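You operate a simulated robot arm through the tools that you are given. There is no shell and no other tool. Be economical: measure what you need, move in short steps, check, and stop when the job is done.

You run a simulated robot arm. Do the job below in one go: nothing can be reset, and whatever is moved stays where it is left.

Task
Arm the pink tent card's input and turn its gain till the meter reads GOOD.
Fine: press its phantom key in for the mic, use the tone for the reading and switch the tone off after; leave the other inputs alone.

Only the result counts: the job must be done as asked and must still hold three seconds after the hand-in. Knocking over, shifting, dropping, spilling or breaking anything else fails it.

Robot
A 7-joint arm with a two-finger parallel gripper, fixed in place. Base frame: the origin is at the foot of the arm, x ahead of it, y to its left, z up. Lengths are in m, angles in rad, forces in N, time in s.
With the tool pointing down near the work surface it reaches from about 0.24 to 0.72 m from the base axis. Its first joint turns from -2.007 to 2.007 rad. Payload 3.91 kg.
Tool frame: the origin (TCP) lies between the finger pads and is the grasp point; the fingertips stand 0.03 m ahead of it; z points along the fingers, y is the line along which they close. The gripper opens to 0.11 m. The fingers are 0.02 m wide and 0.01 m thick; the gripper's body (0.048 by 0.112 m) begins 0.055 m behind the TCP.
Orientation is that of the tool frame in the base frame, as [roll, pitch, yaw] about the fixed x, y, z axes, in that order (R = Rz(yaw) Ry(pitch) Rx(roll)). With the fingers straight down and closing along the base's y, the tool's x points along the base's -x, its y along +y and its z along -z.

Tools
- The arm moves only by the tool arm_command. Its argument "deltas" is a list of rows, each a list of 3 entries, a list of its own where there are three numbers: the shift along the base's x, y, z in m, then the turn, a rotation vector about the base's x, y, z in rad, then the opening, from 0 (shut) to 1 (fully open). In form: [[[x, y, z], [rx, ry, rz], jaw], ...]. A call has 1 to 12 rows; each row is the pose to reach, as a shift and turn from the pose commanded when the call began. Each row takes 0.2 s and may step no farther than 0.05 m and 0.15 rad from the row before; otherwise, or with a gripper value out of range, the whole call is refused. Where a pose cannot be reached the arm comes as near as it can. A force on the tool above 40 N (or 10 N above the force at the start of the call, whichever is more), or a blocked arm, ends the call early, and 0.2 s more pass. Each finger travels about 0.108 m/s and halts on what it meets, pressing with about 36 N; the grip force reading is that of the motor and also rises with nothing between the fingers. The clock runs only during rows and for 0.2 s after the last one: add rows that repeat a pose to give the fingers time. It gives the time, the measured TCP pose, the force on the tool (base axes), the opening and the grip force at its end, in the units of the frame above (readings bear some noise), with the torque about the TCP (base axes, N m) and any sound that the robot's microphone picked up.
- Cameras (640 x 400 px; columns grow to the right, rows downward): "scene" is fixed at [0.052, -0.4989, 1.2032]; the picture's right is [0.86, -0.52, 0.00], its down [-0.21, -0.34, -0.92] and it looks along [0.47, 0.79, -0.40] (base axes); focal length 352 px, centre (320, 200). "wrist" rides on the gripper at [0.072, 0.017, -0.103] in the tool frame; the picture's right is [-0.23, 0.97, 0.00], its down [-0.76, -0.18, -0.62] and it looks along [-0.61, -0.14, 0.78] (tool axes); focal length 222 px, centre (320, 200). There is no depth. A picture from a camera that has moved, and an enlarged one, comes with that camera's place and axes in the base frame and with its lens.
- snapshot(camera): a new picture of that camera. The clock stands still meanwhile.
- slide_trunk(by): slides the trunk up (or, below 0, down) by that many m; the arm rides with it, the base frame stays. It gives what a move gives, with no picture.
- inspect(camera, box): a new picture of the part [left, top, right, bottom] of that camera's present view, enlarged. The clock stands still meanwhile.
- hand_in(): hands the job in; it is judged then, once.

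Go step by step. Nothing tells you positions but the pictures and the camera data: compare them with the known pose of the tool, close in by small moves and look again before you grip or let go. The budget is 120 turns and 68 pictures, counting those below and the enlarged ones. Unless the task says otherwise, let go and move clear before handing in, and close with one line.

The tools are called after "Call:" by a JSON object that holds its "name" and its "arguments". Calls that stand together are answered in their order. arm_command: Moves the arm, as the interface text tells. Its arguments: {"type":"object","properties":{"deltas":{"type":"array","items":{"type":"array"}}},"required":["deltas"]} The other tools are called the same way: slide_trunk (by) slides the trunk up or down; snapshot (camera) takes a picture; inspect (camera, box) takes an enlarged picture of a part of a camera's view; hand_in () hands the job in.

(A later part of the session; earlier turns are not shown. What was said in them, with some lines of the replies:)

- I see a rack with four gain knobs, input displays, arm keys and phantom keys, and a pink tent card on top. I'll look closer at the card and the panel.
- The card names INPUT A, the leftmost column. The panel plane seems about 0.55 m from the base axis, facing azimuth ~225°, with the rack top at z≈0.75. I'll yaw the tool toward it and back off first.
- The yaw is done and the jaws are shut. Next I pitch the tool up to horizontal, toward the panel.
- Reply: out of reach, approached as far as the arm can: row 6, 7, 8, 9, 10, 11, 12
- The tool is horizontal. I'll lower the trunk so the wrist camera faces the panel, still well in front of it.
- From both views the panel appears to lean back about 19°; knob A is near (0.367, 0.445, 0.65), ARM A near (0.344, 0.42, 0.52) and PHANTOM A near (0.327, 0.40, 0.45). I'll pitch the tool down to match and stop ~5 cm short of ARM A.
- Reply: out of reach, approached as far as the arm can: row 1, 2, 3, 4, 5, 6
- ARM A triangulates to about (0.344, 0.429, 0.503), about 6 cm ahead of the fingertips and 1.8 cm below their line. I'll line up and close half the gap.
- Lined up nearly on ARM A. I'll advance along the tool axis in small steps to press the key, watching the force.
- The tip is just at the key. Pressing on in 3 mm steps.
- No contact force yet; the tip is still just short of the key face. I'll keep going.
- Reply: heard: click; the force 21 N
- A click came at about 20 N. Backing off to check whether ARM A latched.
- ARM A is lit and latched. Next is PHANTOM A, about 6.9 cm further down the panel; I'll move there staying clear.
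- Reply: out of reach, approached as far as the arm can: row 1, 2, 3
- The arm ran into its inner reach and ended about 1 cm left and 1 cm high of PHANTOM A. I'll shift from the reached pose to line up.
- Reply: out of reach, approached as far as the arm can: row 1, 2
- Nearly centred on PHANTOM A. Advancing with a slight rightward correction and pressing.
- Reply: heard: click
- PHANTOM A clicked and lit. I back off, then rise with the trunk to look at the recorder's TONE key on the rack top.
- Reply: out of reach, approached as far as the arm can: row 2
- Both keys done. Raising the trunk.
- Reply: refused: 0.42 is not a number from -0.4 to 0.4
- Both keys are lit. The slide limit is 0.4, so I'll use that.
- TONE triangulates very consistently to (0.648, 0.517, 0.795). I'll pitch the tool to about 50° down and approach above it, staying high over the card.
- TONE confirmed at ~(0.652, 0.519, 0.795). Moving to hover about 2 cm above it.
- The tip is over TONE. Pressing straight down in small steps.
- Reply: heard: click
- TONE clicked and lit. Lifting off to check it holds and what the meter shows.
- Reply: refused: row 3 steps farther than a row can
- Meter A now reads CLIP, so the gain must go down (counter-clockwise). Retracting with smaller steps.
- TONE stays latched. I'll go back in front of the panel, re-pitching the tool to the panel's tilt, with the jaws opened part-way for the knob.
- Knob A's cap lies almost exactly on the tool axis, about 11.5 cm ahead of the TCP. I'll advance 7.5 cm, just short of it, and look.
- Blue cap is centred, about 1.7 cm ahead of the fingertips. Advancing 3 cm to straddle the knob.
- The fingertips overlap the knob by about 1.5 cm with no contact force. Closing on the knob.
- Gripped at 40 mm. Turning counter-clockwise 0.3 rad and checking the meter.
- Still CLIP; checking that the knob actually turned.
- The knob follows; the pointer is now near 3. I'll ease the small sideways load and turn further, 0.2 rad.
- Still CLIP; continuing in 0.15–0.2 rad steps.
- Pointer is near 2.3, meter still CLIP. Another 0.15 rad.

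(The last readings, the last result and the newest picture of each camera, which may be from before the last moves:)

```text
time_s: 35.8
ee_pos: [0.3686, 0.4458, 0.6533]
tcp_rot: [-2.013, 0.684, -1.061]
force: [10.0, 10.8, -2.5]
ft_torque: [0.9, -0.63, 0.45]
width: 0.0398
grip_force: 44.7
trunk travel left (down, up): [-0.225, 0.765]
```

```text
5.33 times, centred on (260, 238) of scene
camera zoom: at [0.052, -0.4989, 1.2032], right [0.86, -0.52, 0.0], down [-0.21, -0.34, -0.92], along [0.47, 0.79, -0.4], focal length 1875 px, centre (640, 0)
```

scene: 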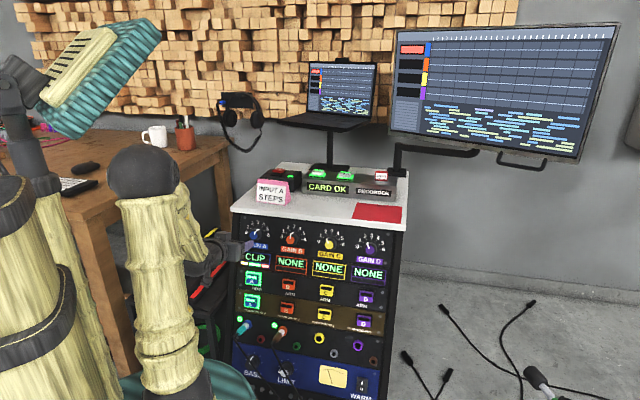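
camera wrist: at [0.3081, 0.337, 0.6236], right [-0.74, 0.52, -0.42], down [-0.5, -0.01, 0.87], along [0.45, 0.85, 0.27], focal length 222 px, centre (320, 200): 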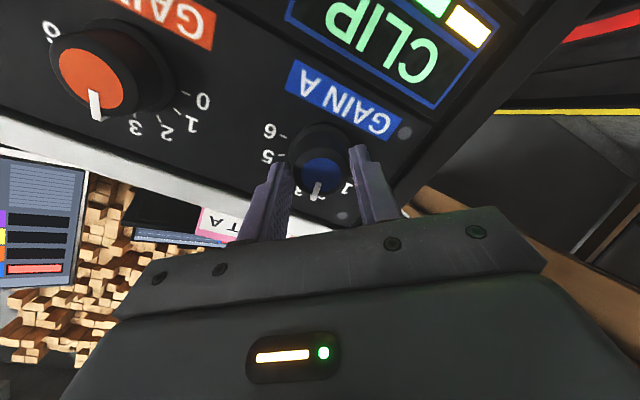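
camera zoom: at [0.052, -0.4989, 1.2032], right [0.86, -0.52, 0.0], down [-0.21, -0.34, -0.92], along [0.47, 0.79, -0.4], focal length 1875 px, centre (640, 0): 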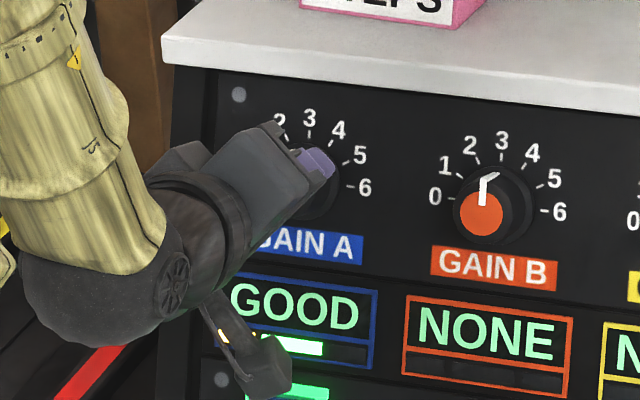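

GOOD. I'll nudge a hair further (0.05 rad) off the edge, then check again.

Call:
{"name": "arm_command", "arguments": {"deltas": [[[0, 0, 0], [-0.033, -0.033, 0.016], 0.2], [[0, 0, 0], [-0.033, -0.033, 0.016], 0.2]]}}

Call:
{"name": "snapshot", "arguments": {"camera": "wrist"}}

```text
time_s: 36.4
ee_pos: [0.3677, 0.4446, 0.6547]
tcp_rot: [-1.998, 0.639, -1.038]
force: [11.4, 15.6, 0.9]
ft_torque: [0.61, -0.44, 0.35]
width: 0.0394
grip_force: 45.0
trunk travel left (down, up): [-0.225, 0.765]
```

```text
25 pictures are left
camera wrist: at [0.3191, 0.3299, 0.6318], right [-0.71, 0.41, -0.58], down [-0.61, 0.06, 0.79], along [0.36, 0.91, 0.21], focal length 222 px, centre (320, 200)
```

wrist: 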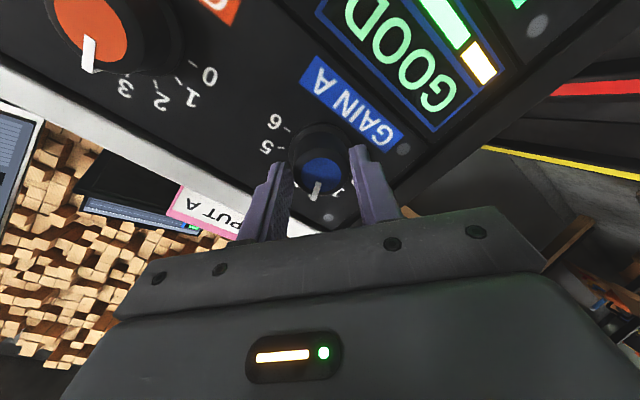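

GOOD holds. Releasing the knob and checking.

Call:
{"name": "arm_command", "arguments": {"deltas": [[[0, 0, 0], [0, 0, 0], 0.45], [[0, 0, 0], [0, 0, 0], 0.58], [[0, 0, 0], [0, 0, 0], 0.58]]}}

Call:
{"name": "inspect", "arguments": {"camera": "wrist", "box": [200, 0, 520, 200]}}

```text
time_s: 37.2
ee_pos: [0.3677, 0.4436, 0.6526]
tcp_rot: [-2.0, 0.639, -1.039]
force: [-0.2, 0.0, 0.6]
ft_torque: [0.0, 0.0, -0.03]
width: 0.0639
grip_force: 0.0
trunk travel left (down, up): [-0.225, 0.765]
```

```text
2.00 times, centred on (360, 100) of wrist
camera zoom: at [0.3187, 0.3288, 0.6318], right [-0.71, 0.41, -0.57], down [-0.61, 0.06, 0.79], along [0.36, 0.91, 0.21], focal length 444 px, centre (240, 400)
```

zoom: 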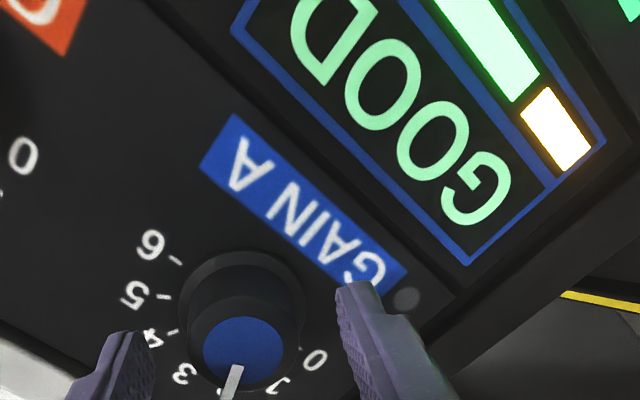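

Released, GOOD remains, pointer near 2. Backing straight out along the tool axis, then unrolling the wrist clear of the panel.

Call:
{"name": "arm_command", "arguments": {"deltas": [[[-0.0132, -0.0135, 0.0066], [0, 0, 0], 0.58], [[-0.0264, -0.027, 0.0133], [0, 0, 0], 0.58], [[-0.0461, -0.0472, 0.0232], [0, 0, 0], 0.58], [[-0.06, -0.058, 0.03], [0, 0, 0], 0.58]]}}

Call:
{"name": "arm_command", "arguments": {"deltas": [[[0, 0, 0], [0.086, 0.087, -0.043], 0.3], [[0, 0, 0], [0.172, 0.174, -0.086], 0], [[0, 0, 0], [0.258, 0.261, -0.129], 0], [[0, 0, 0], [0.344, 0.348, -0.171], 0], [[0, 0, 0], [0.43, 0.435, -0.214], 0], [[0, 0, 0], [0.516, 0.522, -0.257], 0], [[0, 0, 0], [0.597, 0.604, -0.297], 0], [[0, 0, 0], [0.597, 0.604, -0.297], 0]]}}

Call:
{"name": "slide_trunk", "arguments": {"by": 0.25}}

Call:
{"name": "inspect", "arguments": {"camera": "scene", "box": [200, 150, 410, 281]}}

```text
time_s: 38.2
ee_pos: [0.3073, 0.3874, 0.6833]
tcp_rot: [-1.998, 0.64, -1.038]
force: [0.0, 0.6, -0.3]
ft_torque: [0.01, 0.01, -0.01]
width: 0.0635
grip_force: 0.1
trunk travel left (down, up): [-0.225, 0.765]
```

```text
time_s: 40.0
ee_pos: [0.3085, 0.3876, 0.6832]
tcp_rot: [3.093, 1.234, -2.398]
force: [-0.3, 0.5, 1.0]
ft_torque: [0.04, -0.01, 0.01]
width: 0.0
grip_force: 36.4
trunk travel left (down, up): [-0.225, 0.765]
```

```text
time_s: 42.6
ee_pos: [0.3073, 0.3868, 0.9328]
tcp_rot: [3.098, 1.236, -2.394]
force: [0.1, 0.3, -0.2]
ft_torque: [0.01, -0.01, 0.0]
width: 0.0
grip_force: 36.0
trunk travel left (down, up): [-0.475, 0.515]
```

```text
3.05 times, centred on (305, 216) of scene
camera zoom: at [0.052, -0.4989, 1.2032], right [0.86, -0.52, 0.0], down [-0.21, -0.34, -0.92], along [0.47, 0.79, -0.4], focal length 1071 px, centre (366, 153)
```

zoom: 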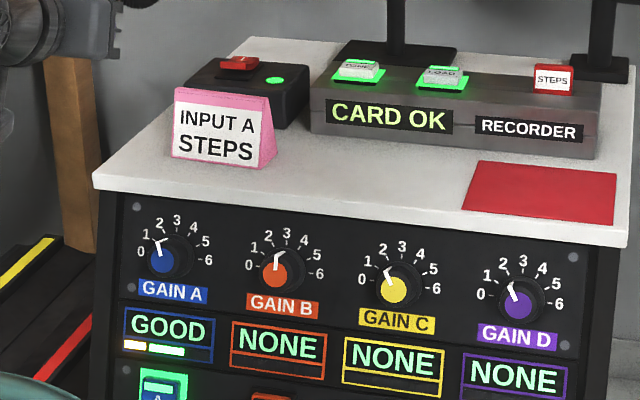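

Gain A reads GOOD with the pointer near 1.5–2. Now the same path back to TONE to switch it off.

Call:
{"name": "arm_command", "arguments": {"deltas": [[[0.03, 0.01, 0.005], [-0.048, 0.047, 0], 0], [[0.065, 0.02, 0.01], [-0.096, 0.094, 0], 0], [[0.1, 0.03, 0.01], [-0.143, 0.14, 0], 0], [[0.135, 0.04, 0.01], [-0.191, 0.187, 0], 0], [[0.17, 0.05, 0.005], [-0.239, 0.234, 0], 0], [[0.205, 0.06, 0], [-0.287, 0.281, 0], 0], [[0.23, 0.07, -0.004], [-0.334, 0.327, 0], 0], [[0.2456, 0.0745, -0.0036], [-0.382, 0.374, 0], 0], [[0.2456, 0.0745, -0.0036], [-0.382, 0.374, 0], 0]]}}

Call:
{"name": "arm_command", "arguments": {"deltas": [[[0.035, 0.018, -0.02], [0, 0, 0], 0], [[0.07, 0.036, -0.045], [0, 0, 0], 0], [[0.088, 0.0485, -0.075], [0, 0, 0], 0], [[0.088, 0.0485, -0.085], [0, 0, 0], 0], [[0.088, 0.0485, -0.085], [0, 0, 0], 0]]}}

Call:
{"name": "inspect", "arguments": {"camera": "wrist", "box": [160, 50, 480, 250]}}

```text
time_s: 44.6
ee_pos: [0.5538, 0.463, 0.9285]
tcp_rot: [3.129, 0.699, -2.364]
force: [-0.5, -0.3, -0.1]
ft_torque: [0.01, -0.01, -0.01]
width: 0.0
grip_force: 35.9
trunk travel left (down, up): [-0.475, 0.515]
```

```text
time_s: 45.8
ee_pos: [0.6384, 0.5125, 0.843]
tcp_rot: [3.13, 0.702, -2.365]
force: [0.0, 1.4, 0.2]
ft_torque: [0.0, 0.0, -0.02]
width: 0.0002
grip_force: 36.0
trunk travel left (down, up): [-0.475, 0.515]
```

```text
2.00 times, centred on (320, 150) of wrist
camera zoom: at [0.5416, 0.4372, 0.875], right [-0.56, 0.81, 0.16], down [0.26, -0.01, 0.97], along [0.78, 0.59, -0.21], focal length 444 px, centre (320, 300)
```

zoom: 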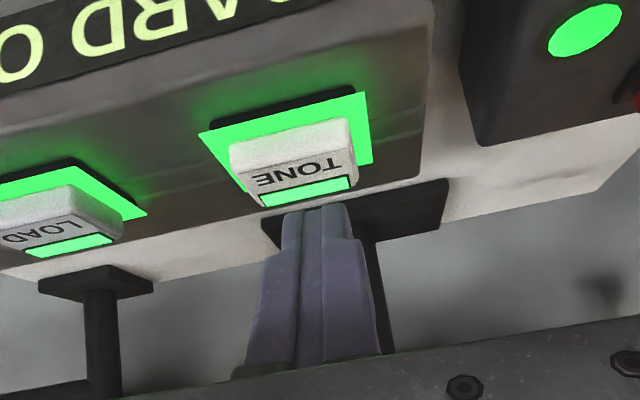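

Above TONE (lit). Pressing down gently until it clicks.

Call:
{"name": "arm_command", "arguments": {"deltas": [[[0.002, -0.003, -0.008], [0, 0, 0], 0], [[0.002, -0.003, -0.014], [0, 0, 0], 0], [[0.002, -0.003, -0.018], [0, 0, 0], 0], [[0.002, -0.003, -0.02], [0, 0, 0], 0]]}}

```text
time_s: 46.8
ee_pos: [0.6439, 0.5084, 0.8239]
tcp_rot: [3.13, 0.704, -2.365]
force: [0.4, 0.8, 1.5]
ft_torque: [0.06, 0.01, 0.02]
width: 0.0002
grip_force: 36.1
trunk travel left (down, up): [-0.475, 0.515]
heard: click
```

It clicked. Lifting away and checking everything.

Call:
{"name": "arm_command", "arguments": {"deltas": [[[0, 0, 0.02], [0, 0, 0], 0], [[-0.015, -0.01, 0.055], [0, 0, 0], 0], [[-0.04, -0.03, 0.085], [0, 0, 0], 0], [[-0.08, -0.045, 0.105], [0, 0, 0], 0], [[-0.09, -0.05, 0.105], [0, 0, 0], 0]]}}

Call:
{"name": "inspect", "arguments": {"camera": "scene", "box": [200, 150, 410, 281]}}

Call:
{"name": "inspect", "arguments": {"camera": "scene", "box": [200, 230, 410, 361]}}

```text
time_s: 48.0
ee_pos: [0.5523, 0.4601, 0.9317]
tcp_rot: [3.129, 0.702, -2.367]
force: [0.7, 0.3, 0.8]
ft_torque: [0.0, -0.01, -0.03]
width: 0.0
grip_force: 35.8
trunk travel left (down, up): [-0.475, 0.515]
```

```text
3.05 times, centred on (305, 216) of scene
camera zoom: at [0.052, -0.4989, 1.2032], right [0.86, -0.52, 0.0], down [-0.21, -0.34, -0.92], along [0.47, 0.79, -0.4], focal length 1071 px, centre (366, 153)
```

zoom: 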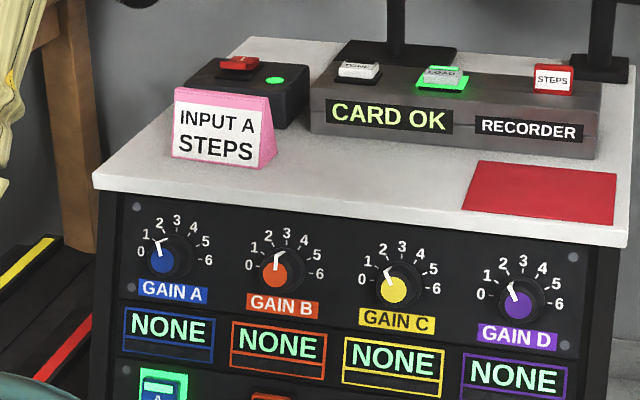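

```text
3.05 times, centred on (305, 296) of scene
camera zoom: at [0.052, -0.4989, 1.2032], right [0.86, -0.52, 0.0], down [-0.21, -0.34, -0.92], along [0.47, 0.79, -0.4], focal length 1071 px, centre (366, -91)
```

zoom: 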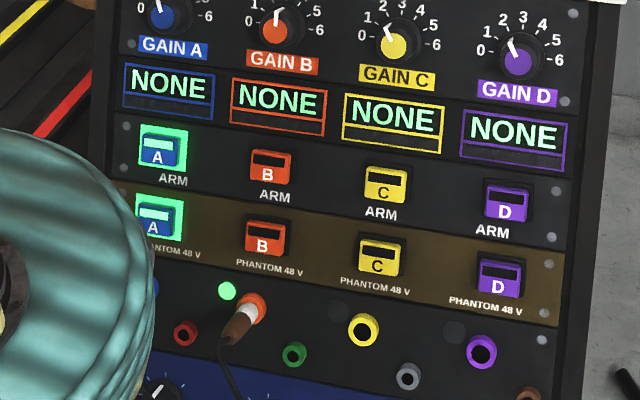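

The tone is off, so meter A is back to NONE as expected. ARM A and PHANTOM A are lit, gain A is where it read GOOD, and the other inputs are untouched. Handing in.

Call:
{"name": "hand_in", "arguments": {}}

```text
The job is handed in.
```

Input A is armed with phantom on, its gain is set where the meter read GOOD with the tone on, the tone is off again, and the other inputs were left alone.
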